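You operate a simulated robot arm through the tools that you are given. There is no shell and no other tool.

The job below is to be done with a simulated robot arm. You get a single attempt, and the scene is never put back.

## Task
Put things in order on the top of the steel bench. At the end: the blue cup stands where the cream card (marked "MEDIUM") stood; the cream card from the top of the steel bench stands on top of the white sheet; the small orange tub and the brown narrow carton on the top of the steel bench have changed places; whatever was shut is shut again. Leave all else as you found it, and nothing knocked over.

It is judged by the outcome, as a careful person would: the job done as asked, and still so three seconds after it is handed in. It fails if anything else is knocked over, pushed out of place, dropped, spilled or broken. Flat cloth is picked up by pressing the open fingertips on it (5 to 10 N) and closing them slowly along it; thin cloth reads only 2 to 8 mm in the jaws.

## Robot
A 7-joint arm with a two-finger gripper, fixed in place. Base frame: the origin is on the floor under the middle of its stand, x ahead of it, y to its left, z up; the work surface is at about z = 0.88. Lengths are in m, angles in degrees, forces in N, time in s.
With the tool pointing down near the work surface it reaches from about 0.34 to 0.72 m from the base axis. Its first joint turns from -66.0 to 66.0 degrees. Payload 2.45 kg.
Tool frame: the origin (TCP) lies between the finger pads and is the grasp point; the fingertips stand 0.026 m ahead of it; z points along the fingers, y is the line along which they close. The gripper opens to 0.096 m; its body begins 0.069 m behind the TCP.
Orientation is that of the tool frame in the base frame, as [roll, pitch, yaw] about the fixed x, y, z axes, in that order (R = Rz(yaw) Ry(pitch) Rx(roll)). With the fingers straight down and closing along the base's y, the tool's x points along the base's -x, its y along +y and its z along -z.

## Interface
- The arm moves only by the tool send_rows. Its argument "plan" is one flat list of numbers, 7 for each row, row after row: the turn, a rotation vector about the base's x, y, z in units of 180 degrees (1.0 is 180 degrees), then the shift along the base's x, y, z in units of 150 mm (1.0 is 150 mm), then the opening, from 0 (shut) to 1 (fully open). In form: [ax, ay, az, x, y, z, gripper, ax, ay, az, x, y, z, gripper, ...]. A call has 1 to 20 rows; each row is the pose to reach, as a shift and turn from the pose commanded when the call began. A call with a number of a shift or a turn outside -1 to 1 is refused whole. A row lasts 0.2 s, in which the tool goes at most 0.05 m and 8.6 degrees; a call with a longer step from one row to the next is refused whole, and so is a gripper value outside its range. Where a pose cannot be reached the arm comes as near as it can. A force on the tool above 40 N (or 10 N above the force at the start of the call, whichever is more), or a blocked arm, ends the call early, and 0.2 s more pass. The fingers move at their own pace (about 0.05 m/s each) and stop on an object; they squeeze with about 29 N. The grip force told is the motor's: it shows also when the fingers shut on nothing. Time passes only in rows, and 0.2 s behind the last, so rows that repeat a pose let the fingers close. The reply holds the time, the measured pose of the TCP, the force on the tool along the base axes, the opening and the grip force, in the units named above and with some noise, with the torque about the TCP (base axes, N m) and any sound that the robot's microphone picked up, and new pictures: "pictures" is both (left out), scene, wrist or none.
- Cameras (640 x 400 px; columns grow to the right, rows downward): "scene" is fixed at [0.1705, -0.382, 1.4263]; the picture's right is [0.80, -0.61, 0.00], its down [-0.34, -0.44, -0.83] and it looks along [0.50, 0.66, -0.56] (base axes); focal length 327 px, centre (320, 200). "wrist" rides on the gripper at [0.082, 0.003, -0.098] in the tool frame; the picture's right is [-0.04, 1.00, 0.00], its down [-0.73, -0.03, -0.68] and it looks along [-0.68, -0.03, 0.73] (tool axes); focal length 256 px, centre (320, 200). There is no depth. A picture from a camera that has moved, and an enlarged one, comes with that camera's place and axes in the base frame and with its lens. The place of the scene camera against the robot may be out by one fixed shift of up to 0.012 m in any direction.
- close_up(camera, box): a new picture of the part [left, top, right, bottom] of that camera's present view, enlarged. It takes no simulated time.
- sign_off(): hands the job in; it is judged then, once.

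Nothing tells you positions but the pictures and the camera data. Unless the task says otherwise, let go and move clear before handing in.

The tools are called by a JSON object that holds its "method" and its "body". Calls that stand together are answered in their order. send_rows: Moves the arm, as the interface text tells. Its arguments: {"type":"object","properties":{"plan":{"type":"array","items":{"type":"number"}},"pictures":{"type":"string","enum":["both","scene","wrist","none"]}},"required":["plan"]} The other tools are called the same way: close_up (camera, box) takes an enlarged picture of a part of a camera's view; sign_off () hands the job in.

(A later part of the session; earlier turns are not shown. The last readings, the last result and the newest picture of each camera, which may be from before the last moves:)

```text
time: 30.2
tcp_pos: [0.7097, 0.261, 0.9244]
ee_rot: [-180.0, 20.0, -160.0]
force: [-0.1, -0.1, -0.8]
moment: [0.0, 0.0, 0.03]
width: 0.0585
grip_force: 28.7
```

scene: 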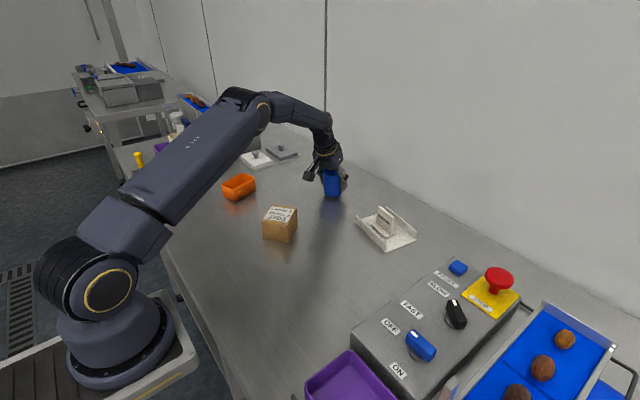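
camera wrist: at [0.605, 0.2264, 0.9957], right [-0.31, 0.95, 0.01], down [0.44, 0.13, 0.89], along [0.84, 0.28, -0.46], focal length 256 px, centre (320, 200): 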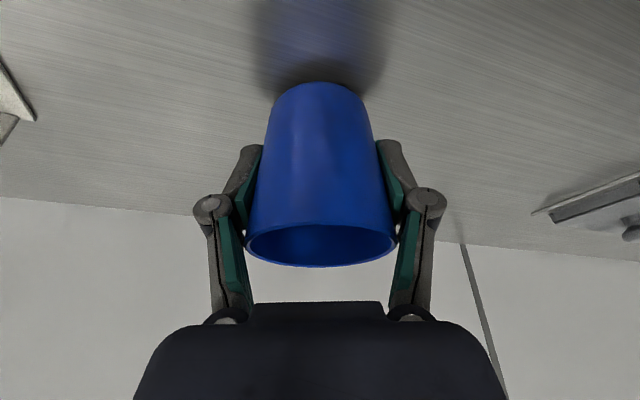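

No contact yet at z = 0.924, so I'll keep stepping down.

{"method": "send_rows", "body": {"plan": [0, 0, 0, 0, 0, -0.01, 0.4, 0, 0, 0, 0, 0, -0.01, 0.4], "pictures": "none"}}

{"method": "send_rows", "body": {"plan": [0, 0, 0, 0, 0, -0.008, 0.4, 0, 0, 0, 0, 0, -0.008, 0.4], "pictures": "none"}}

```text
time: 30.8
tcp_pos: [0.7085, 0.2607, 0.9226]
ee_rot: [179.9, 20.0, -159.9]
force: [-0.8, -0.2, 0.2]
moment: [-0.05, 0.0, -0.02]
width: 0.0585
grip_force: 29.3
```

```text
time: 31.4
tcp_pos: [0.7099, 0.2605, 0.9226]
ee_rot: [179.9, 20.1, -160.1]
force: [-1.2, -0.8, 7.6]
moment: [-0.17, 0.12, 0.0]
width: 0.0589
grip_force: 28.9
```

Contact at 7.6 N means the cup is standing on the bench. I'll open the fingers gently.

{"method": "send_rows", "body": {"plan": [0, 0, 0, 0, 0, 0, 0.65, 0, 0, 0, 0, 0, 0, 0.72, 0, 0, 0, 0, 0, 0, 0.85, 0, 0, 0, 0, 0, 0, 1, 0, 0, 0, 0, 0, 0, 1]}}

```text
time: 32.6
tcp_pos: [0.7096, 0.2601, 0.9217]
ee_rot: [179.9, 20.0, -160.0]
force: [-0.2, 0.0, -1.1]
moment: [0.02, 0.0, -0.02]
width: 0.096
grip_force: 0.0
camera wrist: at [0.6044, 0.2266, 0.9861], right [-0.31, 0.95, 0.01], down [0.44, 0.13, 0.89], along [0.84, 0.28, -0.46], focal length 256 px, centre (320, 200)
```

scene: 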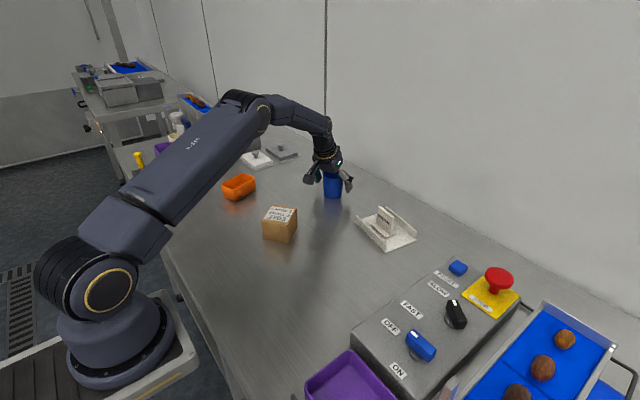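
wrist: 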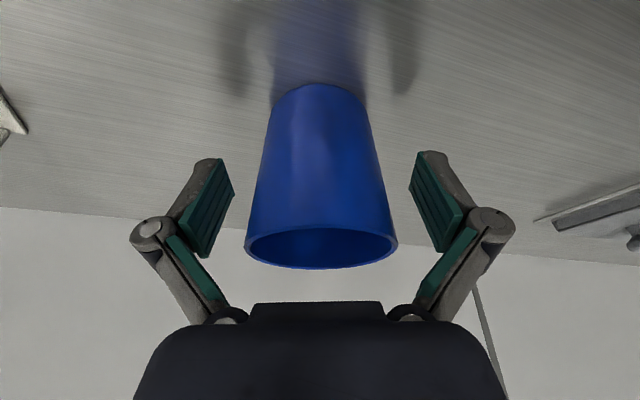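

The cup stands where the card stood. I'll rise straight up off it.

{"method": "send_rows", "body": {"plan": [0, 0, 0, 0, 0, 0.12, 1, 0, 0, 0, 0, 0, 0.3, 1, 0, 0, 0, 0, 0, 0.55, 1, 0, 0, 0, 0, 0, 0.8, 1, 0, 0, 0, 0, 0, 1.0, 1, 0, 0, 0, 0, 0, 1.0, 1]}}

```text
time: 34.0
tcp_pos: [0.7098, 0.2608, 1.0715]
ee_rot: [-179.9, 20.0, -160.0]
force: [-0.1, 0.4, 0.9]
moment: [-0.02, 0.0, -0.02]
width: 0.096
grip_force: 0.1
camera wrist: at [0.6039, 0.2265, 1.1354], right [-0.31, 0.95, 0.01], down [0.44, 0.13, 0.89], along [0.84, 0.28, -0.46], focal length 256 px, centre (320, 200)
```

scene: 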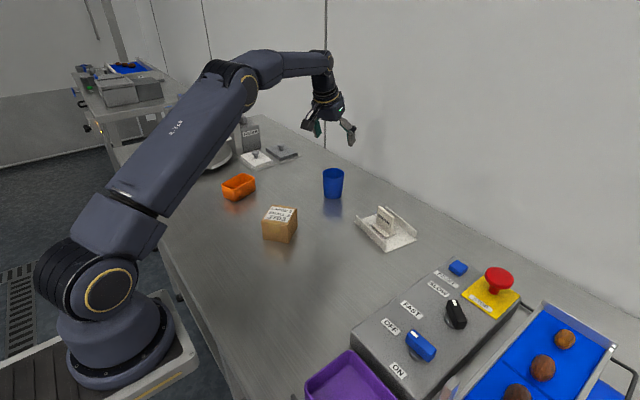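
wrist: 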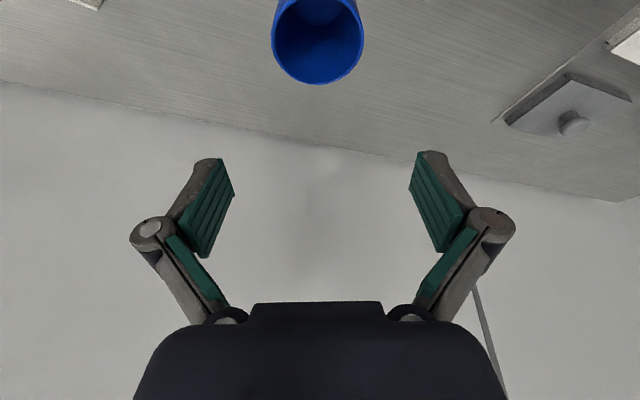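

The cup stands upright on the card's old spot. Next I'll back off toward the tub, taking out the tilt but keeping the 20° turn that matches the tub.

{"method": "send_rows", "body": {"plan": [-0.0095, 0.0261, 0, -0.25, 0.13, 0, 1, -0.019, 0.0522, 0, -0.5, 0.26, 0, 1, -0.0285, 0.0783, 0, -0.75, 0.39, 0, 1, -0.038, 0.1044, 0, -1.0, 0.52, 0, 1, -0.038, 0.1044, 0, -1.0, 0.52, 0, 1], "pictures": "none"}}

{"method": "send_rows", "body": {"plan": [0, 0, 0, -0.25, 0.13, 0, 1, 0, 0, 0, -0.5, 0.26, 0, 1, 0, 0, 0, -0.75, 0.39, 0, 1, 0, 0, 0, -1.0, 0.52, 0, 1, 0, 0, 0, -1.0, 0.52, 0, 1]}}

```text
time: 35.2
tcp_pos: [0.5597, 0.339, 1.0707]
ee_rot: [-180.0, -0.1, -160.0]
force: [-0.3, 0.6, 0.0]
moment: [0.02, -0.01, 0.0]
width: 0.0962
grip_force: 0.1
```

```text
time: 36.4
tcp_pos: [0.409, 0.4182, 1.0714]
ee_rot: [-180.0, 0.0, -160.0]
force: [-0.2, 0.7, 0.1]
moment: [0.02, -0.02, 0.01]
width: 0.0959
grip_force: 0.1
camera wrist: at [0.3312, 0.3932, 1.1696], right [-0.3, 0.95, 0.0], down [0.7, 0.22, 0.68], along [0.65, 0.21, -0.73], focal length 256 px, centre (320, 200)
```

scene: 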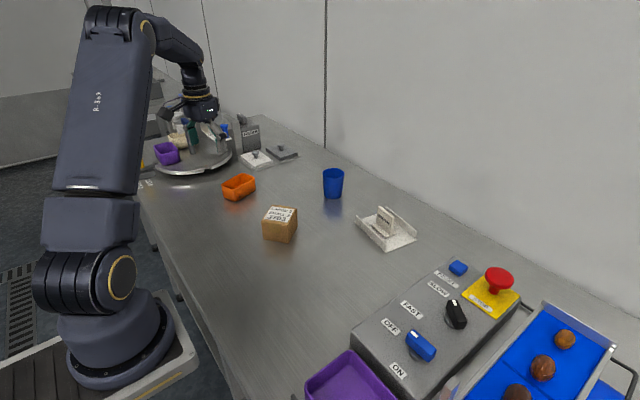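
wrist: 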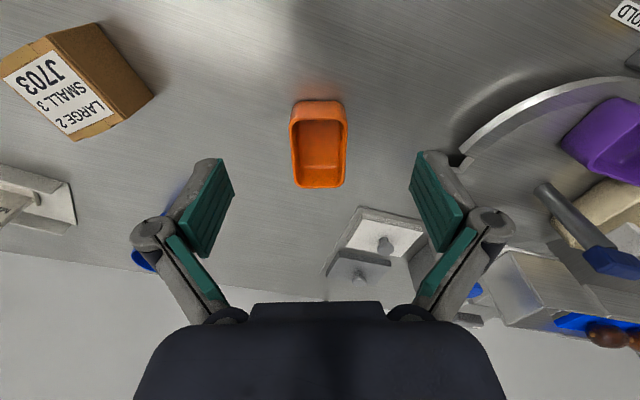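

{"method": "close_up", "body": {"camera": "wrist", "box": [260, 85, 388, 205]}}

{"method": "close_up", "body": {"camera": "scene", "box": [200, 150, 320, 250]}}

```text
3.33 times, centred on (324, 145) of wrist
camera zoom: at [0.3312, 0.3932, 1.1696], right [-0.3, 0.95, 0.0], down [0.7, 0.22, 0.68], along [0.65, 0.21, -0.73], focal length 853 px, centre (307, 383)
```

zoom: 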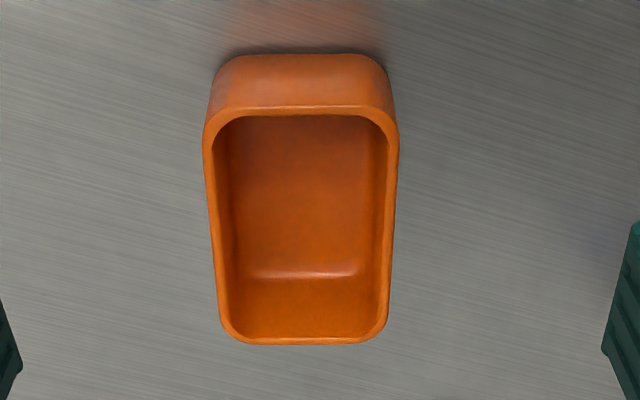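

```text
4.00 times, centred on (260, 200) of scene
camera zoom: at [0.1705, -0.382, 1.4263], right [0.8, -0.61, 0.0], down [-0.34, -0.44, -0.83], along [0.5, 0.66, -0.56], focal length 1307 px, centre (560, 200)
```

zoom: 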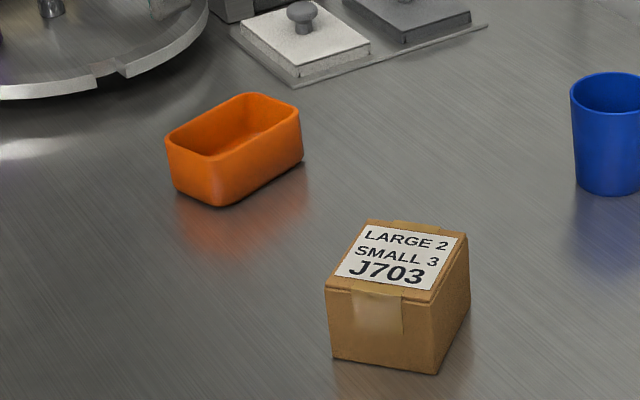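

The tub's centre measures (0.486, 0.440), about 0.061 wide and turned 18°, with its rim near z = 0.925. I'll move over it and lower partway.

{"method": "send_rows", "body": {"plan": [0, 0, -0.004, 0.17, 0.05, -0.13, 1, 0, 0, -0.008, 0.34, 0.1, -0.27, 1, 0, 0, -0.011, 0.513, 0.147, -0.4, 1, 0, 0, -0.011, 0.513, 0.147, -0.6, 1, 0, 0, -0.011, 0.513, 0.147, -0.6, 1]}}

```text
time: 37.6
tcp_pos: [0.4883, 0.4392, 0.9815]
ee_rot: [-179.9, 0.1, -161.9]
force: [-0.4, 0.8, 0.3]
moment: [-0.02, 0.05, 0.02]
width: 0.096
grip_force: 0.0
camera wrist: at [0.4088, 0.4166, 1.0796], right [-0.27, 0.96, 0.0], down [0.71, 0.2, 0.68], along [0.65, 0.18, -0.73], focal length 256 px, centre (320, 200)
```

scene: 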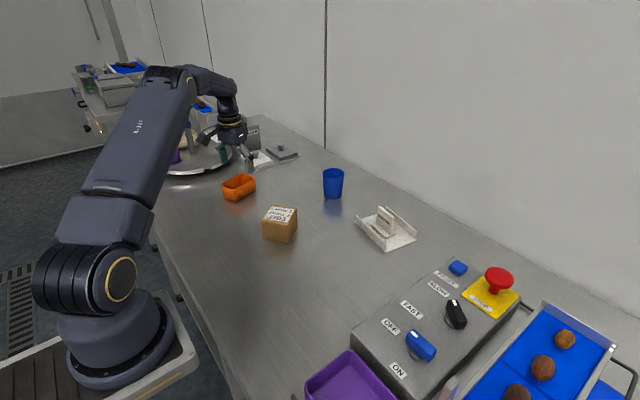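
wrist: 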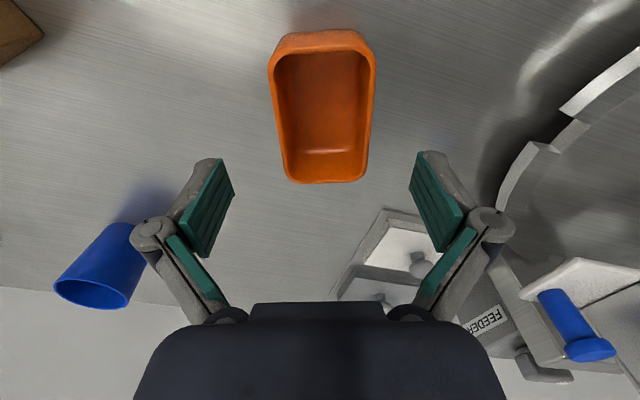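

The tub sits centred below the fingers. I'll lower to grasp height and close on its short sides.

{"method": "send_rows", "body": {"plan": [0, 0, 0, 0, 0, -0.15, 1, 0, 0, 0, 0, 0, -0.3, 1, 0, 0, 0, 0, 0, -0.44, 1, 0, 0, 0, 0, 0, -0.44, 1]}}

```text
time: 38.6
tcp_pos: [0.4872, 0.439, 0.9155]
ee_rot: [-179.9, 0.0, -162.0]
force: [-1.1, 0.1, -0.4]
moment: [-0.01, -0.01, 0.06]
width: 0.0959
grip_force: 0.1
camera wrist: at [0.408, 0.4168, 1.0139], right [-0.27, 0.96, 0.0], down [0.71, 0.2, 0.68], along [0.65, 0.18, -0.73], focal length 256 px, centre (320, 200)
```

scene: 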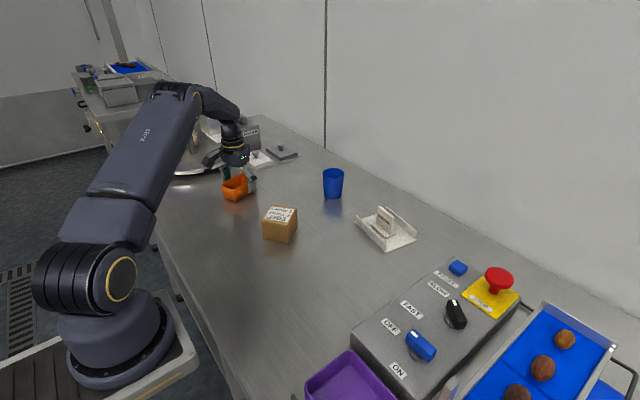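
wrist: 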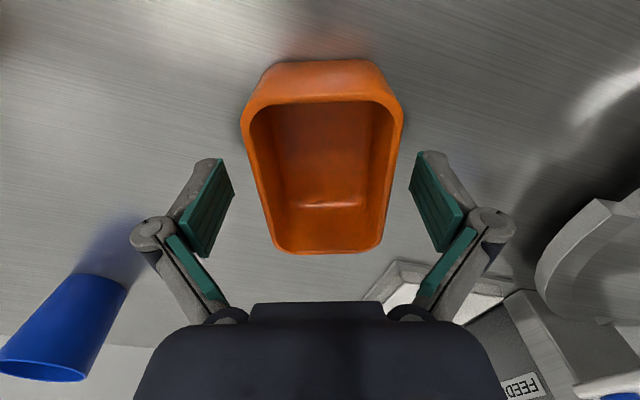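

The tub lies evenly between the fingers. I'll close on it.

{"method": "send_rows", "body": {"plan": [0, 0, 0, 0, 0, 0, 0.8, 0, 0, 0, 0, 0, 0, 0.7, 0, 0, 0, 0, 0, 0, 0.6, 0, 0, 0, 0, 0, 0, 0.4, 0, 0, 0, 0, 0, 0, 0.4], "pictures": "wrist"}}

```text
time: 39.8
tcp_pos: [0.4864, 0.4381, 0.9164]
ee_rot: [-180.0, -0.1, -162.0]
force: [-0.2, -0.1, 2.0]
moment: [-0.02, 0.04, -0.02]
width: 0.0606
grip_force: 29.0
camera wrist: at [0.408, 0.4168, 1.0143], right [-0.27, 0.96, 0.0], down [0.71, 0.2, 0.68], along [0.65, 0.18, -0.73], focal length 256 px, centre (320, 200)
```

wrist: 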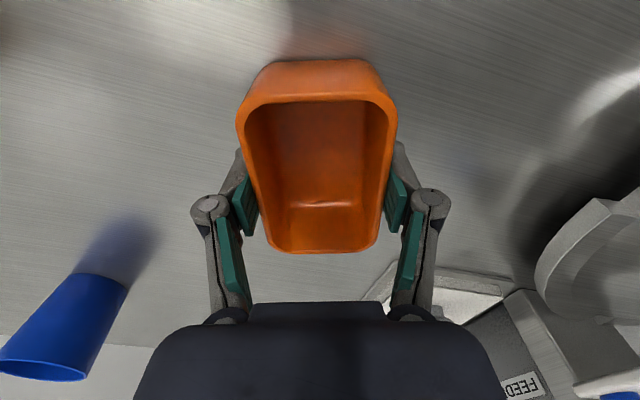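

The tub is gripped at 0.061 m. I'll lift it and carry it to a temporary spot near (0.347, 0.29), where the cup used to stand.

{"method": "send_rows", "body": {"plan": [0, 0, 0, 0, 0, 0.08, 0.4, 0, 0, 0, 0, 0, 0.2, 0.4, 0, 0, 0, 0, 0, 0.38, 0.4, 0, 0, 0, 0, 0, 0.55, 0.4, 0, 0, 0, 0, 0, 0.68, 0.4, 0, 0, 0, -0.12, -0.13, 0.7, 0.4, 0, 0, 0, -0.3, -0.32, 0.7, 0.4, 0, 0, 0, -0.5, -0.53, 0.7, 0.4, 0, 0, 0, -0.7, -0.74, 0.7, 0.4, 0, 0, 0, -0.85, -0.9, 0.7, 0.4, 0, 0, 0, -0.93, -0.99, 0.7, 0.4, 0, 0, 0, -0.93, -0.99, 0.7, 0.4]}}

```text
time: 42.4
tcp_pos: [0.3461, 0.2896, 1.021]
ee_rot: [-179.9, 0.0, -162.0]
force: [-0.4, -0.3, -0.6]
moment: [0.04, -0.01, 0.0]
width: 0.0612
grip_force: 28.9
camera wrist: at [0.2672, 0.2679, 1.1189], right [-0.27, 0.96, 0.0], down [0.71, 0.2, 0.68], along [0.65, 0.18, -0.73], focal length 256 px, centre (320, 200)
```

scene: 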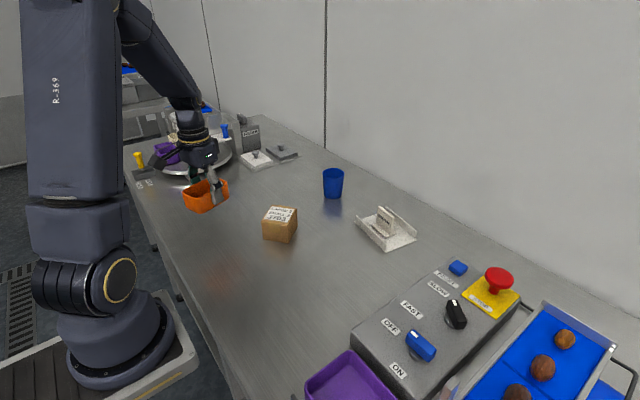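
wrist: 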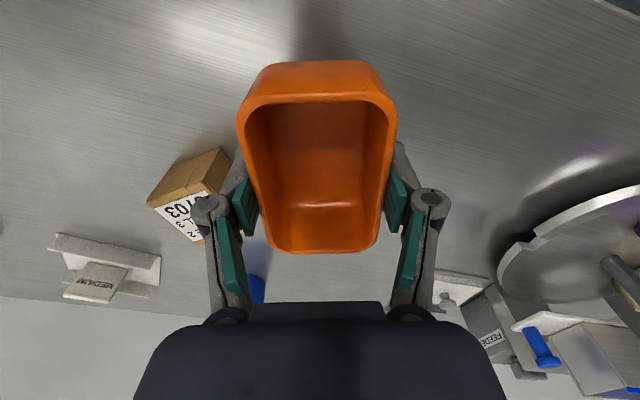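

The tub is steady and above the temporary spot. I'll lower it to just above the bench.

{"method": "send_rows", "body": {"plan": [0, 0, 0, 0, 0, -0.15, 0.4, 0, 0, 0, 0, 0, -0.33, 0.4, 0, 0, 0, 0, 0, -0.5, 0.4, 0, 0, 0, 0, 0, -0.62, 0.4, 0, 0, 0, 0, 0, -0.67, 0.4, 0, 0, 0, 0, 0, -0.67, 0.4], "pictures": "wrist"}}

{"method": "send_rows", "body": {"plan": [0, 0, 0, 0, 0, -0.013, 0.4, 0, 0, 0, 0, 0, -0.013, 0.4], "pictures": "none"}}

```text
time: 43.8
tcp_pos: [0.3467, 0.2902, 0.9195]
ee_rot: [-179.9, 0.0, -162.0]
force: [-0.9, 0.1, 0.1]
moment: [-0.02, 0.02, -0.04]
width: 0.0609
grip_force: 29.0
camera wrist: at [0.2682, 0.2688, 1.0179], right [-0.27, 0.96, 0.0], down [0.71, 0.2, 0.68], along [0.65, 0.18, -0.73], focal length 256 px, centre (320, 200)
```

wrist: 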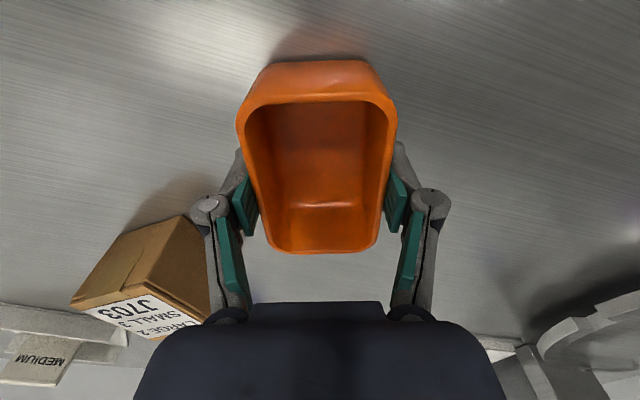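

```text
time: 44.4
tcp_pos: [0.3478, 0.2902, 0.9186]
ee_rot: [180.0, 0.1, -162.0]
force: [0.2, 0.1, -0.9]
moment: [0.0, -0.01, -0.01]
width: 0.0612
grip_force: 28.9
```

No contact yet, so I'll continue down in small steps.

{"method": "send_rows", "body": {"plan": [0, 0, 0, 0, 0, -0.01, 0.4, 0, 0, 0, 0, 0, -0.01, 0.4], "pictures": "none"}}

{"method": "send_rows", "body": {"plan": [0, 0, 0, 0, 0, -0.007, 0.4, 0, 0, 0, 0, 0, -0.007, 0.4], "pictures": "none"}}

```text
time: 45.0
tcp_pos: [0.347, 0.29, 0.917]
ee_rot: [-180.0, 0.0, -162.0]
force: [-0.3, 0.6, -0.5]
moment: [0.01, 0.01, 0.0]
width: 0.0612
grip_force: 28.6
```

```text
time: 45.6
tcp_pos: [0.3462, 0.2899, 0.9153]
ee_rot: [179.9, 0.1, -162.1]
force: [-1.5, -1.3, 12.5]
moment: [-0.08, 0.11, 0.0]
width: 0.061
grip_force: 28.7
```

The tub is down (12.5 N). I'll open the fingers and rise.

{"method": "send_rows", "body": {"plan": [0, 0, 0, 0, 0, 0, 0.67, 0, 0, 0, 0, 0, 0, 0.75, 0, 0, 0, 0, 0, 0, 0.9, 0, 0, 0, 0, 0, 0, 1, 0, 0, 0, 0, 0, 0, 1, 0, 0, 0, 0, 0, 0.12, 1, 0, 0, 0, 0, 0, 0.32, 1, 0, 0, 0, 0, 0, 0.57, 1, 0, 0, 0, 0, 0, 0.82, 1, 0, 0, 0, 0, 0, 1.0, 1, 0, 0, 0, 0, 0, 1.0, 1]}}

```text
time: 48.0
tcp_pos: [0.3468, 0.2899, 1.0659]
ee_rot: [-180.0, 0.1, -162.0]
force: [-0.2, 0.3, -0.5]
moment: [-0.01, -0.01, 0.0]
width: 0.0961
grip_force: 0.0
camera wrist: at [0.2681, 0.2685, 1.1633], right [-0.27, 0.96, 0.0], down [0.71, 0.2, 0.68], along [0.65, 0.18, -0.73], focal length 256 px, centre (320, 200)
```

scene: 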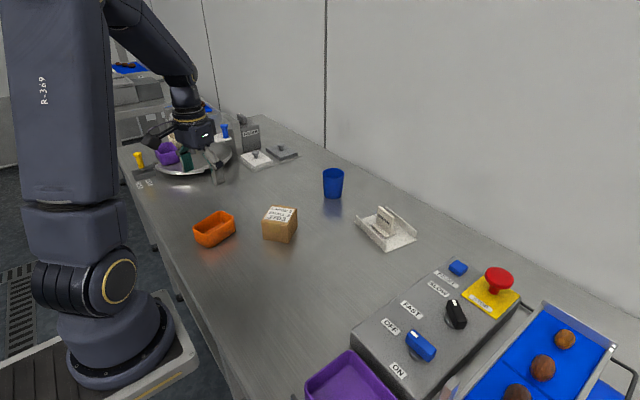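
wrist: 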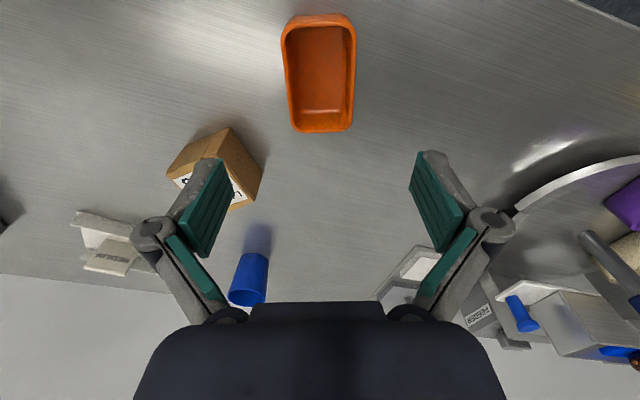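

The tub stands at the temporary spot. Next I'll go to a viewing pose behind the carton, turned about 39° to match its faces.

{"method": "send_rows", "body": {"plan": [0, 0, 0.023, 0.1, -0.19, 0, 1, 0, 0, 0.046, 0.21, -0.38, 0, 1, 0, 0, 0.069, 0.31, -0.57, 0, 1, 0, 0, 0.092, 0.41, -0.75, 0, 1, 0, 0, 0.115, 0.515, -0.933, 0, 1, 0, 0, 0.115, 0.515, -0.933, 0, 1]}}

```text
time: 49.4
tcp_pos: [0.426, 0.1497, 1.065]
ee_rot: [-179.9, 0.0, -141.2]
force: [0.0, 0.1, -1.0]
moment: [-0.04, -0.03, 0.0]
width: 0.096
grip_force: 0.1
camera wrist: at [0.3589, 0.1018, 1.163], right [-0.59, 0.8, 0.0], down [0.59, 0.44, 0.68], along [0.55, 0.4, -0.73], focal length 256 px, centre (320, 200)
```

scene: 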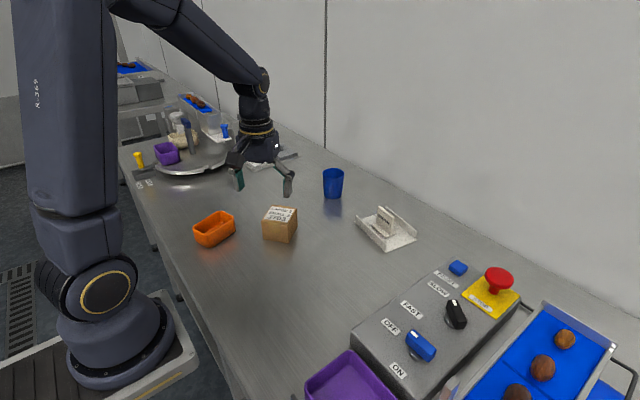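
wrist: 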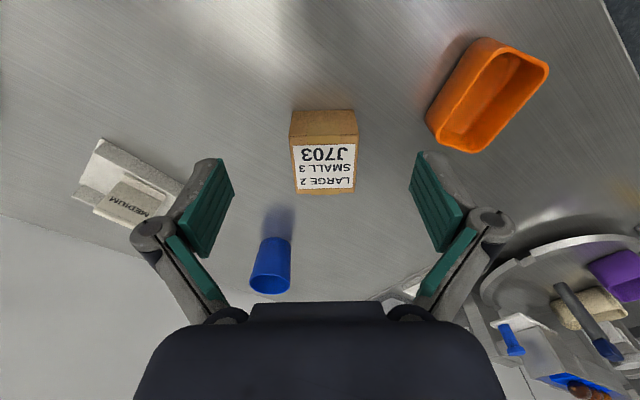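

{"method": "close_up", "body": {"camera": "wrist", "box": [260, 90, 388, 210]}}

```text
3.33 times, centred on (324, 150) of wrist
camera zoom: at [0.3589, 0.1018, 1.163], right [-0.59, 0.8, 0.0], down [0.59, 0.44, 0.68], along [0.55, 0.4, -0.73], focal length 853 px, centre (307, 367)
```

zoom: 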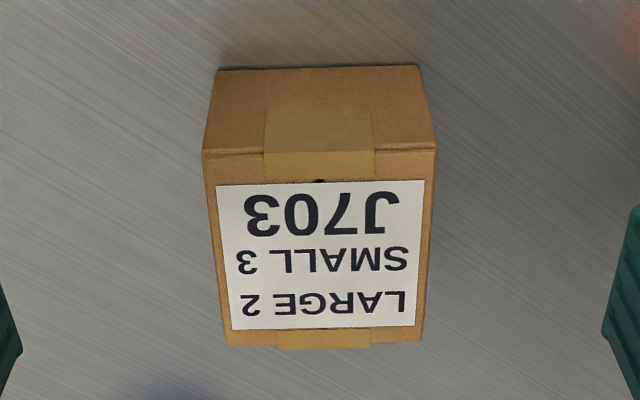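

The carton is square to the fingers and centred at (0.487, 0.202), 0.070 wide with its top at z ≈ 0.936. I'll move over it and lower partway.

{"method": "send_rows", "body": {"plan": [0, 0, 0, 0.14, 0.12, -0.1, 1, 0, 0, 0, 0.28, 0.23, -0.25, 1, 0, 0, 0, 0.413, 0.347, -0.4, 1, 0, 0, 0, 0.413, 0.347, -0.5, 1, 0, 0, 0, 0.413, 0.347, -0.5, 1]}}

```text
time: 50.6
tcp_pos: [0.4856, 0.2023, 0.9905]
ee_rot: [179.9, -0.1, -141.3]
force: [-0.1, -1.3, 0.2]
moment: [0.0, -0.04, -0.02]
width: 0.0959
grip_force: 0.0
camera wrist: at [0.42, 0.1536, 1.0884], right [-0.59, 0.8, 0.0], down [0.59, 0.44, 0.68], along [0.55, 0.4, -0.73], focal length 256 px, centre (320, 200)
```

scene: 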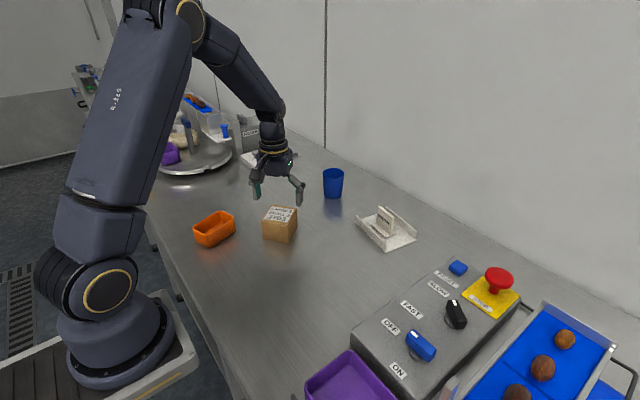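
wrist: 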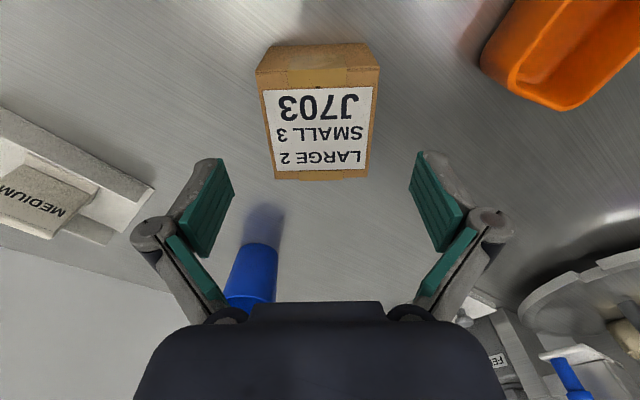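

The carton is centred below the fingers, and the open left finger still has about 2 cm of room to the tub. I'll lower to grasp height.

{"method": "send_rows", "body": {"plan": [0, 0, 0, 0, 0, -0.13, 1, 0, 0, 0, 0, 0, -0.26, 1, 0, 0, 0, 0, 0, -0.39, 1, 0, 0, 0, 0, 0, -0.5, 1, 0, 0, 0, 0, 0, -0.5, 1]}}

```text
time: 51.8
tcp_pos: [0.4865, 0.2012, 0.9156]
ee_rot: [179.9, 0.1, -141.2]
force: [0.1, 0.3, -0.6]
moment: [-0.01, -0.04, -0.01]
width: 0.096
grip_force: 0.0
camera wrist: at [0.4207, 0.1539, 1.014], right [-0.59, 0.8, 0.0], down [0.59, 0.44, 0.68], along [0.55, 0.4, -0.73], focal length 256 px, centre (320, 200)
```

scene: 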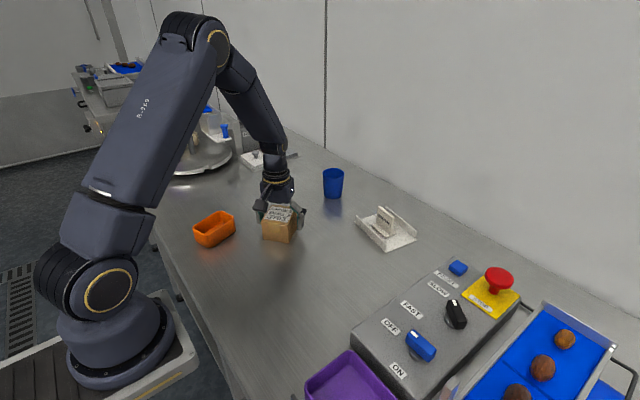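
wrist: 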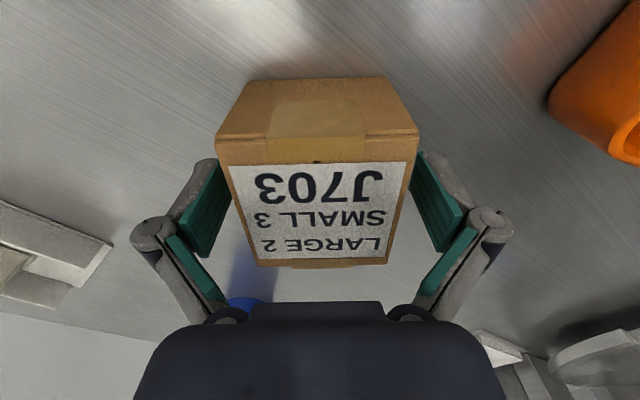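

The carton lies squarely between the pads. I'll close on it.

{"method": "send_rows", "body": {"plan": [0, 0, 0, 0, 0, 0, 0.85, 0, 0, 0, 0, 0, 0, 0.77, 0, 0, 0, 0, 0, 0, 0.7, 0, 0, 0, 0, 0, 0, 0.5, 0, 0, 0, 0, 0, 0, 0.5], "pictures": "wrist"}}

```text
time: 53.0
tcp_pos: [0.4872, 0.2027, 0.916]
ee_rot: [-180.0, 0.0, -141.3]
force: [-0.4, -0.7, 3.0]
moment: [-0.09, 0.01, -0.01]
width: 0.0693
grip_force: 29.5
camera wrist: at [0.4208, 0.1538, 1.0144], right [-0.59, 0.8, 0.0], down [0.59, 0.44, 0.68], along [0.55, 0.4, -0.73], focal length 256 px, centre (320, 200)
```

wrist: 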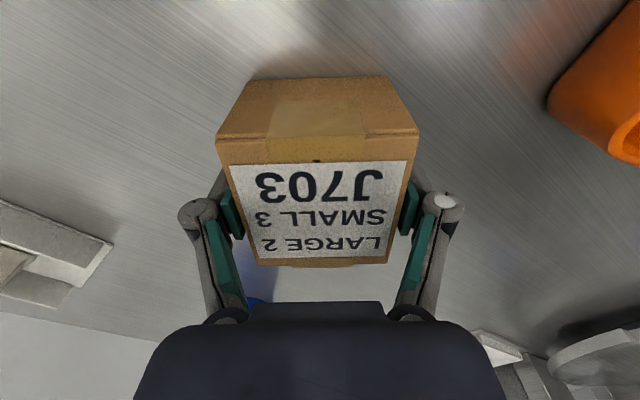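

The carton is held at 0.069 m. I'll lift it and carry it toward the tub's old place at (0.486, 0.440).

{"method": "send_rows", "body": {"plan": [0, 0, 0, 0, 0, 0.08, 0.5, 0, 0, 0, 0, 0, 0.2, 0.5, 0, 0, 0, 0, 0, 0.38, 0.5, 0, 0, 0, 0, 0, 0.55, 0.5, 0, 0, 0, 0, 0, 0.68, 0.5, 0, 0, 0, 0, 0.12, 0.7, 0.5, 0, 0, 0, 0, 0.32, 0.7, 0.5, 0, 0, 0, 0, 0.54, 0.7, 0.5, 0, 0, 0, 0, 0.72, 0.7, 0.5, 0, 0, 0, 0, 0.8, 0.7, 0.5, 0, 0, 0, 0, 0.8, 0.7, 0.5]}}

```text
time: 55.4
tcp_pos: [0.4875, 0.3227, 1.0197]
ee_rot: [-180.0, -0.1, -141.3]
force: [0.2, -0.2, -0.2]
moment: [0.01, -0.03, 0.04]
width: 0.0697
grip_force: 29.7
camera wrist: at [0.4205, 0.2745, 1.1183], right [-0.59, 0.8, 0.0], down [0.59, 0.44, 0.68], along [0.55, 0.4, -0.73], focal length 256 px, centre (320, 200)
```

scene: 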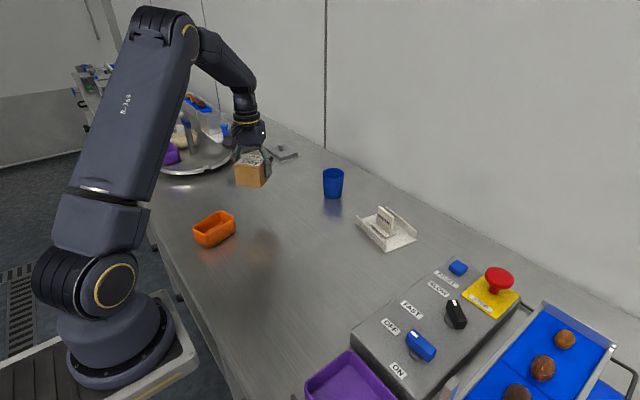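
wrist: 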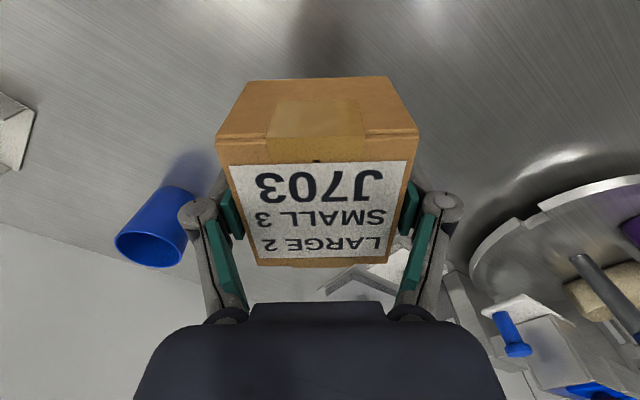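

The carton travels level. I'll finish the move to (0.486, 0.440) and check what lies below before lowering.

{"method": "send_rows", "body": {"plan": [0, 0, 0, 0, 0.12, 0, 0.5, 0, 0, 0, 0, 0.32, 0, 0.5, 0, 0, 0, 0, 0.54, 0, 0.5, 0, 0, 0, -0.004, 0.7, 0, 0.5, 0, 0, 0, -0.008, 0.785, 0, 0.5, 0, 0, 0, -0.008, 0.785, -0.2, 0.5, 0, 0, 0, -0.008, 0.785, -0.4, 0.5, 0, 0, 0, -0.008, 0.785, -0.4, 0.5]}}

```text
time: 57.2
tcp_pos: [0.4849, 0.4402, 0.9595]
ee_rot: [179.9, 0.0, -141.3]
force: [-0.1, 0.6, -1.5]
moment: [0.01, 0.03, -0.05]
width: 0.0697
grip_force: 28.6
camera wrist: at [0.4188, 0.3915, 1.0575], right [-0.59, 0.8, 0.0], down [0.59, 0.44, 0.68], along [0.55, 0.4, -0.73], focal length 256 px, centre (320, 200)
```

scene: 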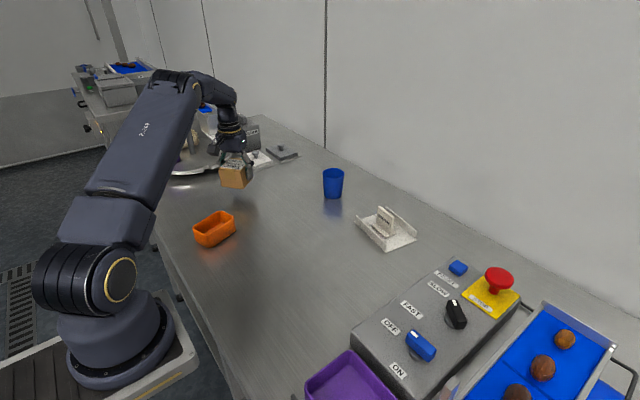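
wrist: 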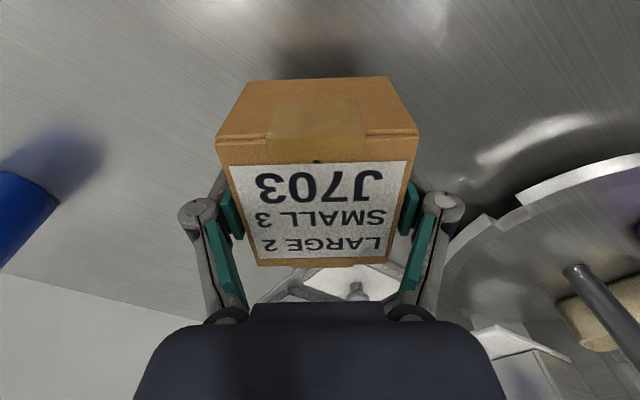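

The space below the carton is clear. I'll lower it close to the bench, then step down to contact.

{"method": "send_rows", "body": {"plan": [0, 0, 0, 0, 0, -0.12, 0.5, 0, 0, 0, 0, 0, -0.22, 0.5, 0, 0, 0, 0, 0, -0.267, 0.5, 0, 0, 0, 0, 0, -0.267, 0.5], "pictures": "none"}}

{"method": "send_rows", "body": {"plan": [0, 0, 0, 0, 0, -0.012, 0.5, 0, 0, 0, 0, 0, -0.012, 0.5], "pictures": "none"}}

```text
time: 58.2
tcp_pos: [0.4856, 0.4407, 0.9192]
ee_rot: [180.0, 0.0, -141.3]
force: [0.5, 0.8, -1.3]
moment: [-0.01, 0.02, -0.01]
width: 0.0694
grip_force: 29.3
```

```text
time: 58.8
tcp_pos: [0.4859, 0.4401, 0.9171]
ee_rot: [180.0, 0.0, -141.3]
force: [-1.1, -0.7, -2.3]
moment: [-0.03, 0.02, -0.02]
width: 0.0698
grip_force: 29.0
```

Still no contact at z = 0.917. Smaller steps follow.

{"method": "send_rows", "body": {"plan": [0, 0, 0, 0, 0, -0.007, 0.5, 0, 0, 0, 0, 0, -0.007, 0.5], "pictures": "none"}}

{"method": "send_rows", "body": {"plan": [0, 0, 0, 0, 0, -0.005, 0.5, 0, 0, 0, 0, 0, -0.005, 0.5], "pictures": "none"}}

```text
time: 59.4
tcp_pos: [0.4854, 0.4391, 0.9159]
ee_rot: [180.0, -0.1, -141.3]
force: [0.4, 0.3, -2.0]
moment: [-0.01, -0.01, -0.01]
width: 0.0695
grip_force: 28.9
```

```text
time: 60.0
tcp_pos: [0.4857, 0.44, 0.9178]
ee_rot: [-179.9, 0.0, -141.3]
force: [-0.6, -0.1, -2.5]
moment: [0.04, 0.0, 0.0]
width: 0.0695
grip_force: 28.9
```

By my running count the carton is about 1.4 mm above the bench. One more step should touch.

{"method": "send_rows", "body": {"plan": [0, 0, 0, 0, 0, -0.01, 0.5, 0, 0, 0, 0, 0, -0.01, 0.5], "pictures": "none"}}

```text
time: 60.6
tcp_pos: [0.4856, 0.4395, 0.9155]
ee_rot: [-180.0, 0.1, -141.3]
force: [-3.7, -3.8, 11.2]
moment: [-0.34, 0.17, -0.07]
width: 0.0697
grip_force: 28.9
```

The carton is down (11 N). I'll open the fingers and rise.

{"method": "send_rows", "body": {"plan": [0, 0, 0, 0, 0, 0, 0.75, 0, 0, 0, 0, 0, 0, 0.82, 0, 0, 0, 0, 0, 0, 0.92, 0, 0, 0, 0, 0, 0, 1, 0, 0, 0, 0, 0, 0, 1, 0, 0, 0, 0, 0, 0.1, 1, 0, 0, 0, 0, 0, 0.3, 1, 0, 0, 0, 0, 0, 0.55, 1, 0, 0, 0, 0, 0, 0.8, 1, 0, 0, 0, 0, 0, 1.0, 1, 0, 0, 0, 0, 0, 1.0, 1]}}

```text
time: 63.0
tcp_pos: [0.4858, 0.4402, 1.0663]
ee_rot: [180.0, 0.0, -141.3]
force: [-0.8, -0.5, -0.5]
moment: [-0.02, 0.0, 0.06]
width: 0.0957
grip_force: 0.1
camera wrist: at [0.419, 0.3918, 1.1636], right [-0.59, 0.8, 0.0], down [0.59, 0.44, 0.68], along [0.55, 0.4, -0.73], focal length 256 px, centre (320, 200)
```

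scene: 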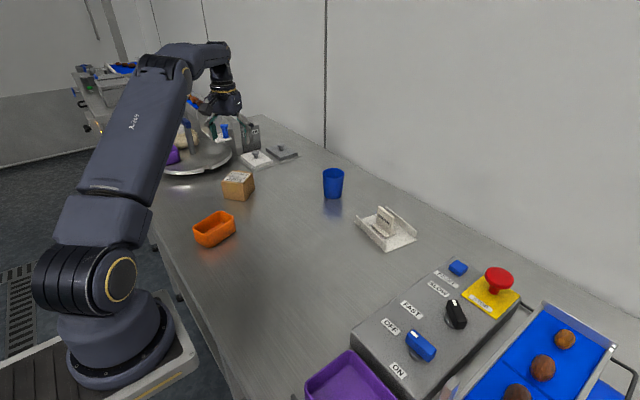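
wrist: 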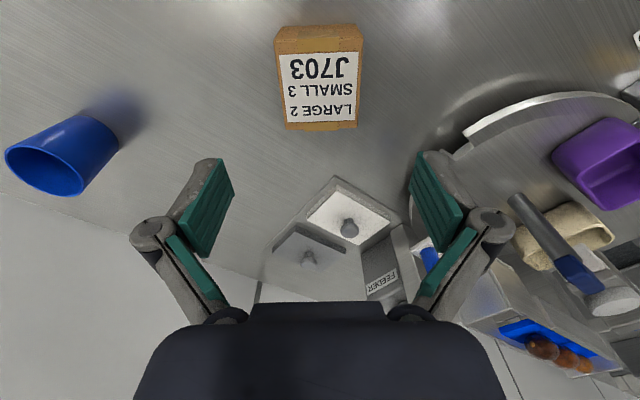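

The carton now stands where the tub stood. I'll go back over the tub at (0.347, 0.290), turning the tool back to 18°.

{"method": "send_rows", "body": {"plan": [0, 0, -0.023, -0.18, -0.2, 0, 1, 0, 0, -0.046, -0.37, -0.4, 0, 1, 0, 0, -0.069, -0.56, -0.6, 0, 1, 0, 0, -0.092, -0.74, -0.8, 0, 1, 0, 0, -0.115, -0.927, -1.0, 0, 1, 0, 0, -0.115, -0.927, -1.0, -0.25, 1, 0, 0, -0.115, -0.927, -1.0, -0.5, 1, 0, 0, -0.115, -0.927, -1.0, -0.5, 1]}}

```text
time: 64.8
tcp_pos: [0.3464, 0.2904, 0.9915]
ee_rot: [-180.0, 0.0, -162.0]
force: [-0.6, 0.2, 0.3]
moment: [0.04, 0.02, -0.01]
width: 0.0961
grip_force: 0.2
camera wrist: at [0.2674, 0.2681, 1.0887], right [-0.27, 0.96, 0.0], down [0.71, 0.2, 0.68], along [0.65, 0.18, -0.73], focal length 256 px, centre (320, 200)
```

scene: 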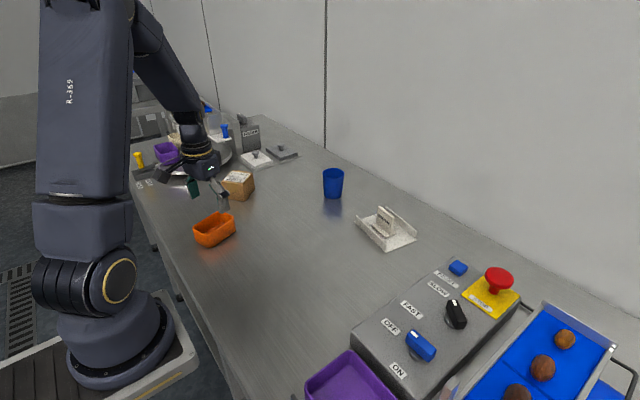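
wrist: 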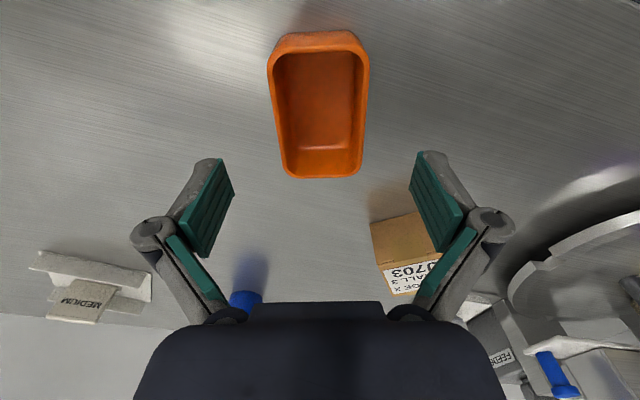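

The tub is centred under the fingers again, with the carton well clear. I'll lower and grip it.

{"method": "send_rows", "body": {"plan": [0, 0, 0, 0, 0, -0.13, 1, 0, 0, 0, 0, 0, -0.26, 1, 0, 0, 0, 0, 0, -0.39, 1, 0, 0, 0, 0, 0, -0.495, 1, 0, 0, 0, 0, 0, -0.495, 1, 0, 0, 0, 0, 0, -0.495, 0.8, 0, 0, 0, 0, 0, -0.495, 0.7, 0, 0, 0, 0, 0, -0.495, 0.6, 0, 0, 0, 0, 0, -0.495, 0.4, 0, 0, 0, 0, 0, -0.495, 0.4], "pictures": "wrist"}}

```text
time: 67.0
tcp_pos: [0.3465, 0.2889, 0.9171]
ee_rot: [179.9, 0.0, -162.0]
force: [0.2, -0.9, 3.7]
moment: [0.01, 0.05, 0.03]
width: 0.0609
grip_force: 28.6
camera wrist: at [0.2677, 0.2678, 1.0148], right [-0.27, 0.96, 0.0], down [0.71, 0.2, 0.68], along [0.65, 0.18, -0.73], focal length 256 px, centre (320, 200)
```

wrist: 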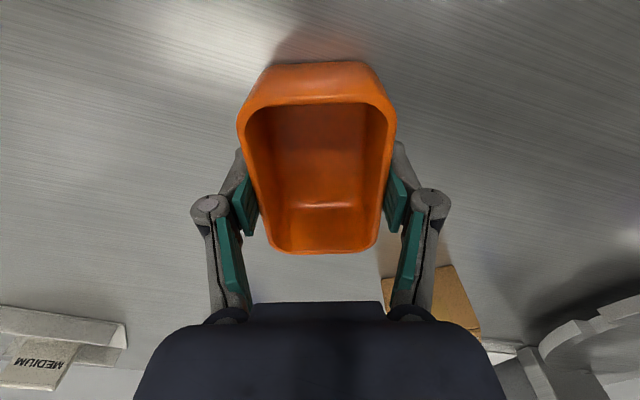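

The tub is held at 0.061 m. I'll lift it and carry it to the carton's old place at (0.487, 0.202).

{"method": "send_rows", "body": {"plan": [0, 0, 0, 0, 0, 0.08, 0.4, 0, 0, 0, 0, 0, 0.2, 0.4, 0, 0, 0, 0, 0, 0.38, 0.4, 0, 0, 0, 0, 0, 0.55, 0.4, 0, 0, 0, 0, 0, 0.68, 0.4, 0, 0, 0, 0.12, -0.075, 0.7, 0.4, 0, 0, 0, 0.3, -0.19, 0.7, 0.4, 0, 0, 0, 0.5, -0.31, 0.7, 0.4, 0, 0, 0, 0.7, -0.44, 0.7, 0.4, 0, 0, 0, 0.85, -0.53, 0.7, 0.4, 0, 0, 0, 0.937, -0.583, 0.7, 0.4, 0, 0, 0, 0.937, -0.583, 0.7, 0.4]}}

```text
time: 69.6
tcp_pos: [0.4874, 0.2022, 1.0209]
ee_rot: [179.9, -0.1, -162.0]
force: [0.4, -0.1, -0.2]
moment: [0.0, 0.01, 0.04]
width: 0.0612
grip_force: 29.0
camera wrist: at [0.408, 0.1812, 1.1192], right [-0.27, 0.96, 0.0], down [0.71, 0.2, 0.68], along [0.65, 0.18, -0.73], focal length 256 px, centre (320, 200)
```

scene: 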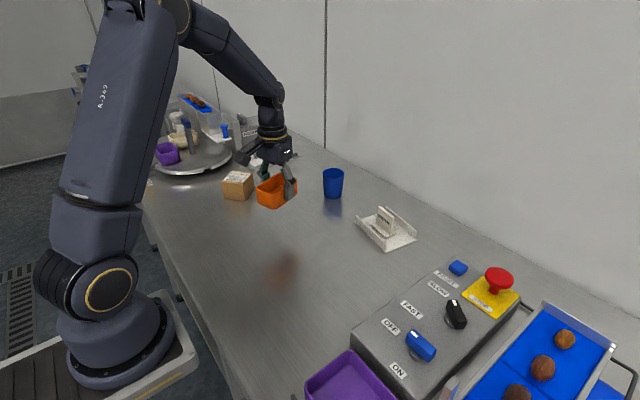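
wrist: 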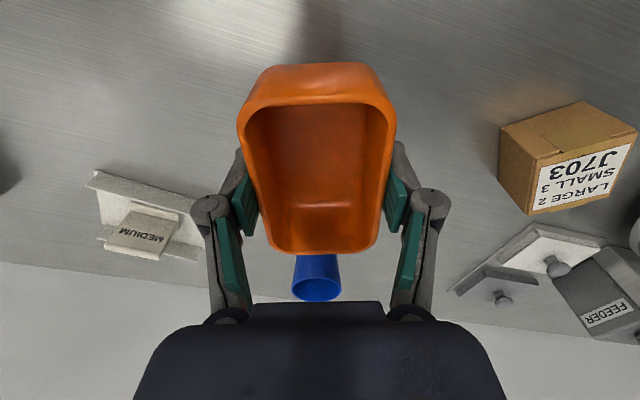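

The tub is over the carton's old place. I'll lower it to about 3 mm above the bench, then step to contact.

{"method": "send_rows", "body": {"plan": [0, 0, 0, 0, 0, -0.15, 0.4, 0, 0, 0, 0, 0, -0.33, 0.4, 0, 0, 0, 0, 0, -0.5, 0.4, 0, 0, 0, 0, 0, -0.62, 0.4, 0, 0, 0, 0, 0, -0.675, 0.4, 0, 0, 0, 0, 0, -0.675, 0.4], "pictures": "none"}}

{"method": "send_rows", "body": {"plan": [0, 0, 0, 0, 0, -0.012, 0.4, 0, 0, 0, 0, 0, -0.012, 0.4], "pictures": "none"}}

{"method": "send_rows", "body": {"plan": [0, 0, 0, 0, 0, -0.008, 0.4, 0, 0, 0, 0, 0, -0.008, 0.4], "pictures": "none"}}

```text
time: 71.0
tcp_pos: [0.4885, 0.2016, 0.9199]
ee_rot: [-180.0, 0.1, -162.0]
force: [0.0, -0.6, -0.4]
moment: [0.01, 0.0, 0.0]
width: 0.061
grip_force: 29.1
```

```text
time: 71.6
tcp_pos: [0.4876, 0.2034, 0.9162]
ee_rot: [-179.9, -0.1, -162.0]
force: [0.1, 0.2, -0.4]
moment: [-0.02, 0.01, -0.02]
width: 0.0613
grip_force: 29.1
```

```text
time: 72.2
tcp_pos: [0.4874, 0.2035, 0.9163]
ee_rot: [180.0, 0.0, -162.1]
force: [-0.4, 0.9, 0.8]
moment: [0.01, -0.02, 0.02]
width: 0.0611
grip_force: 29.3
```

Almost touching. One more small step should seat it.

{"method": "send_rows", "body": {"plan": [0, 0, 0, 0, 0, -0.007, 0.4, 0, 0, 0, 0, 0, -0.007, 0.4], "pictures": "none"}}

```text
time: 72.8
tcp_pos: [0.4871, 0.2032, 0.9162]
ee_rot: [-180.0, 0.1, -162.0]
force: [-2.4, -0.4, 16.6]
moment: [-0.14, 0.33, -0.01]
width: 0.0614
grip_force: 28.9
```

The tub is seated (16.6 N). I'll release it and rise clear.

{"method": "send_rows", "body": {"plan": [0, 0, 0, 0, 0, 0, 0.67, 0, 0, 0, 0, 0, 0, 0.75, 0, 0, 0, 0, 0, 0, 0.9, 0, 0, 0, 0, 0, 0, 1, 0, 0, 0, 0, 0, 0, 1, 0, 0, 0, 0, 0, 0.12, 1, 0, 0, 0, 0, 0, 0.32, 1, 0, 0, 0, 0, 0, 0.57, 1, 0, 0, 0, 0, 0, 0.82, 1, 0, 0, 0, 0, 0, 1.0, 1, 0, 0, 0, 0, 0, 1.0, 1]}}

```text
time: 75.2
tcp_pos: [0.4863, 0.2024, 1.0669]
ee_rot: [180.0, 0.0, -162.0]
force: [0.3, -0.2, 0.4]
moment: [-0.01, 0.02, 0.0]
width: 0.0959
grip_force: 0.1
camera wrist: at [0.4073, 0.1803, 1.1651], right [-0.27, 0.96, 0.0], down [0.71, 0.2, 0.68], along [0.65, 0.18, -0.73], focal length 256 px, centre (320, 200)
```

scene: 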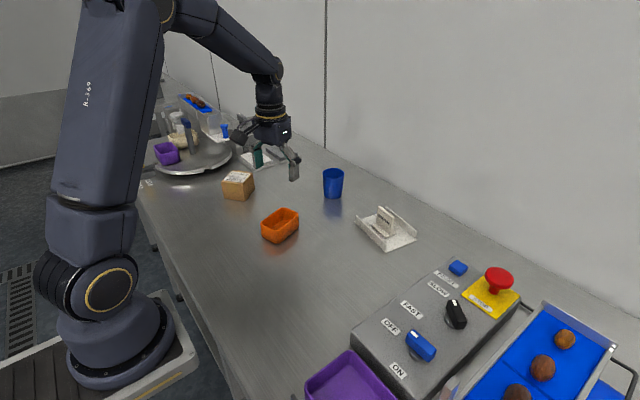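
wrist: 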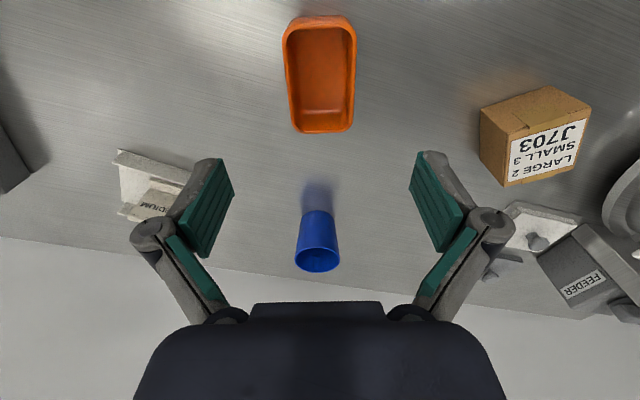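

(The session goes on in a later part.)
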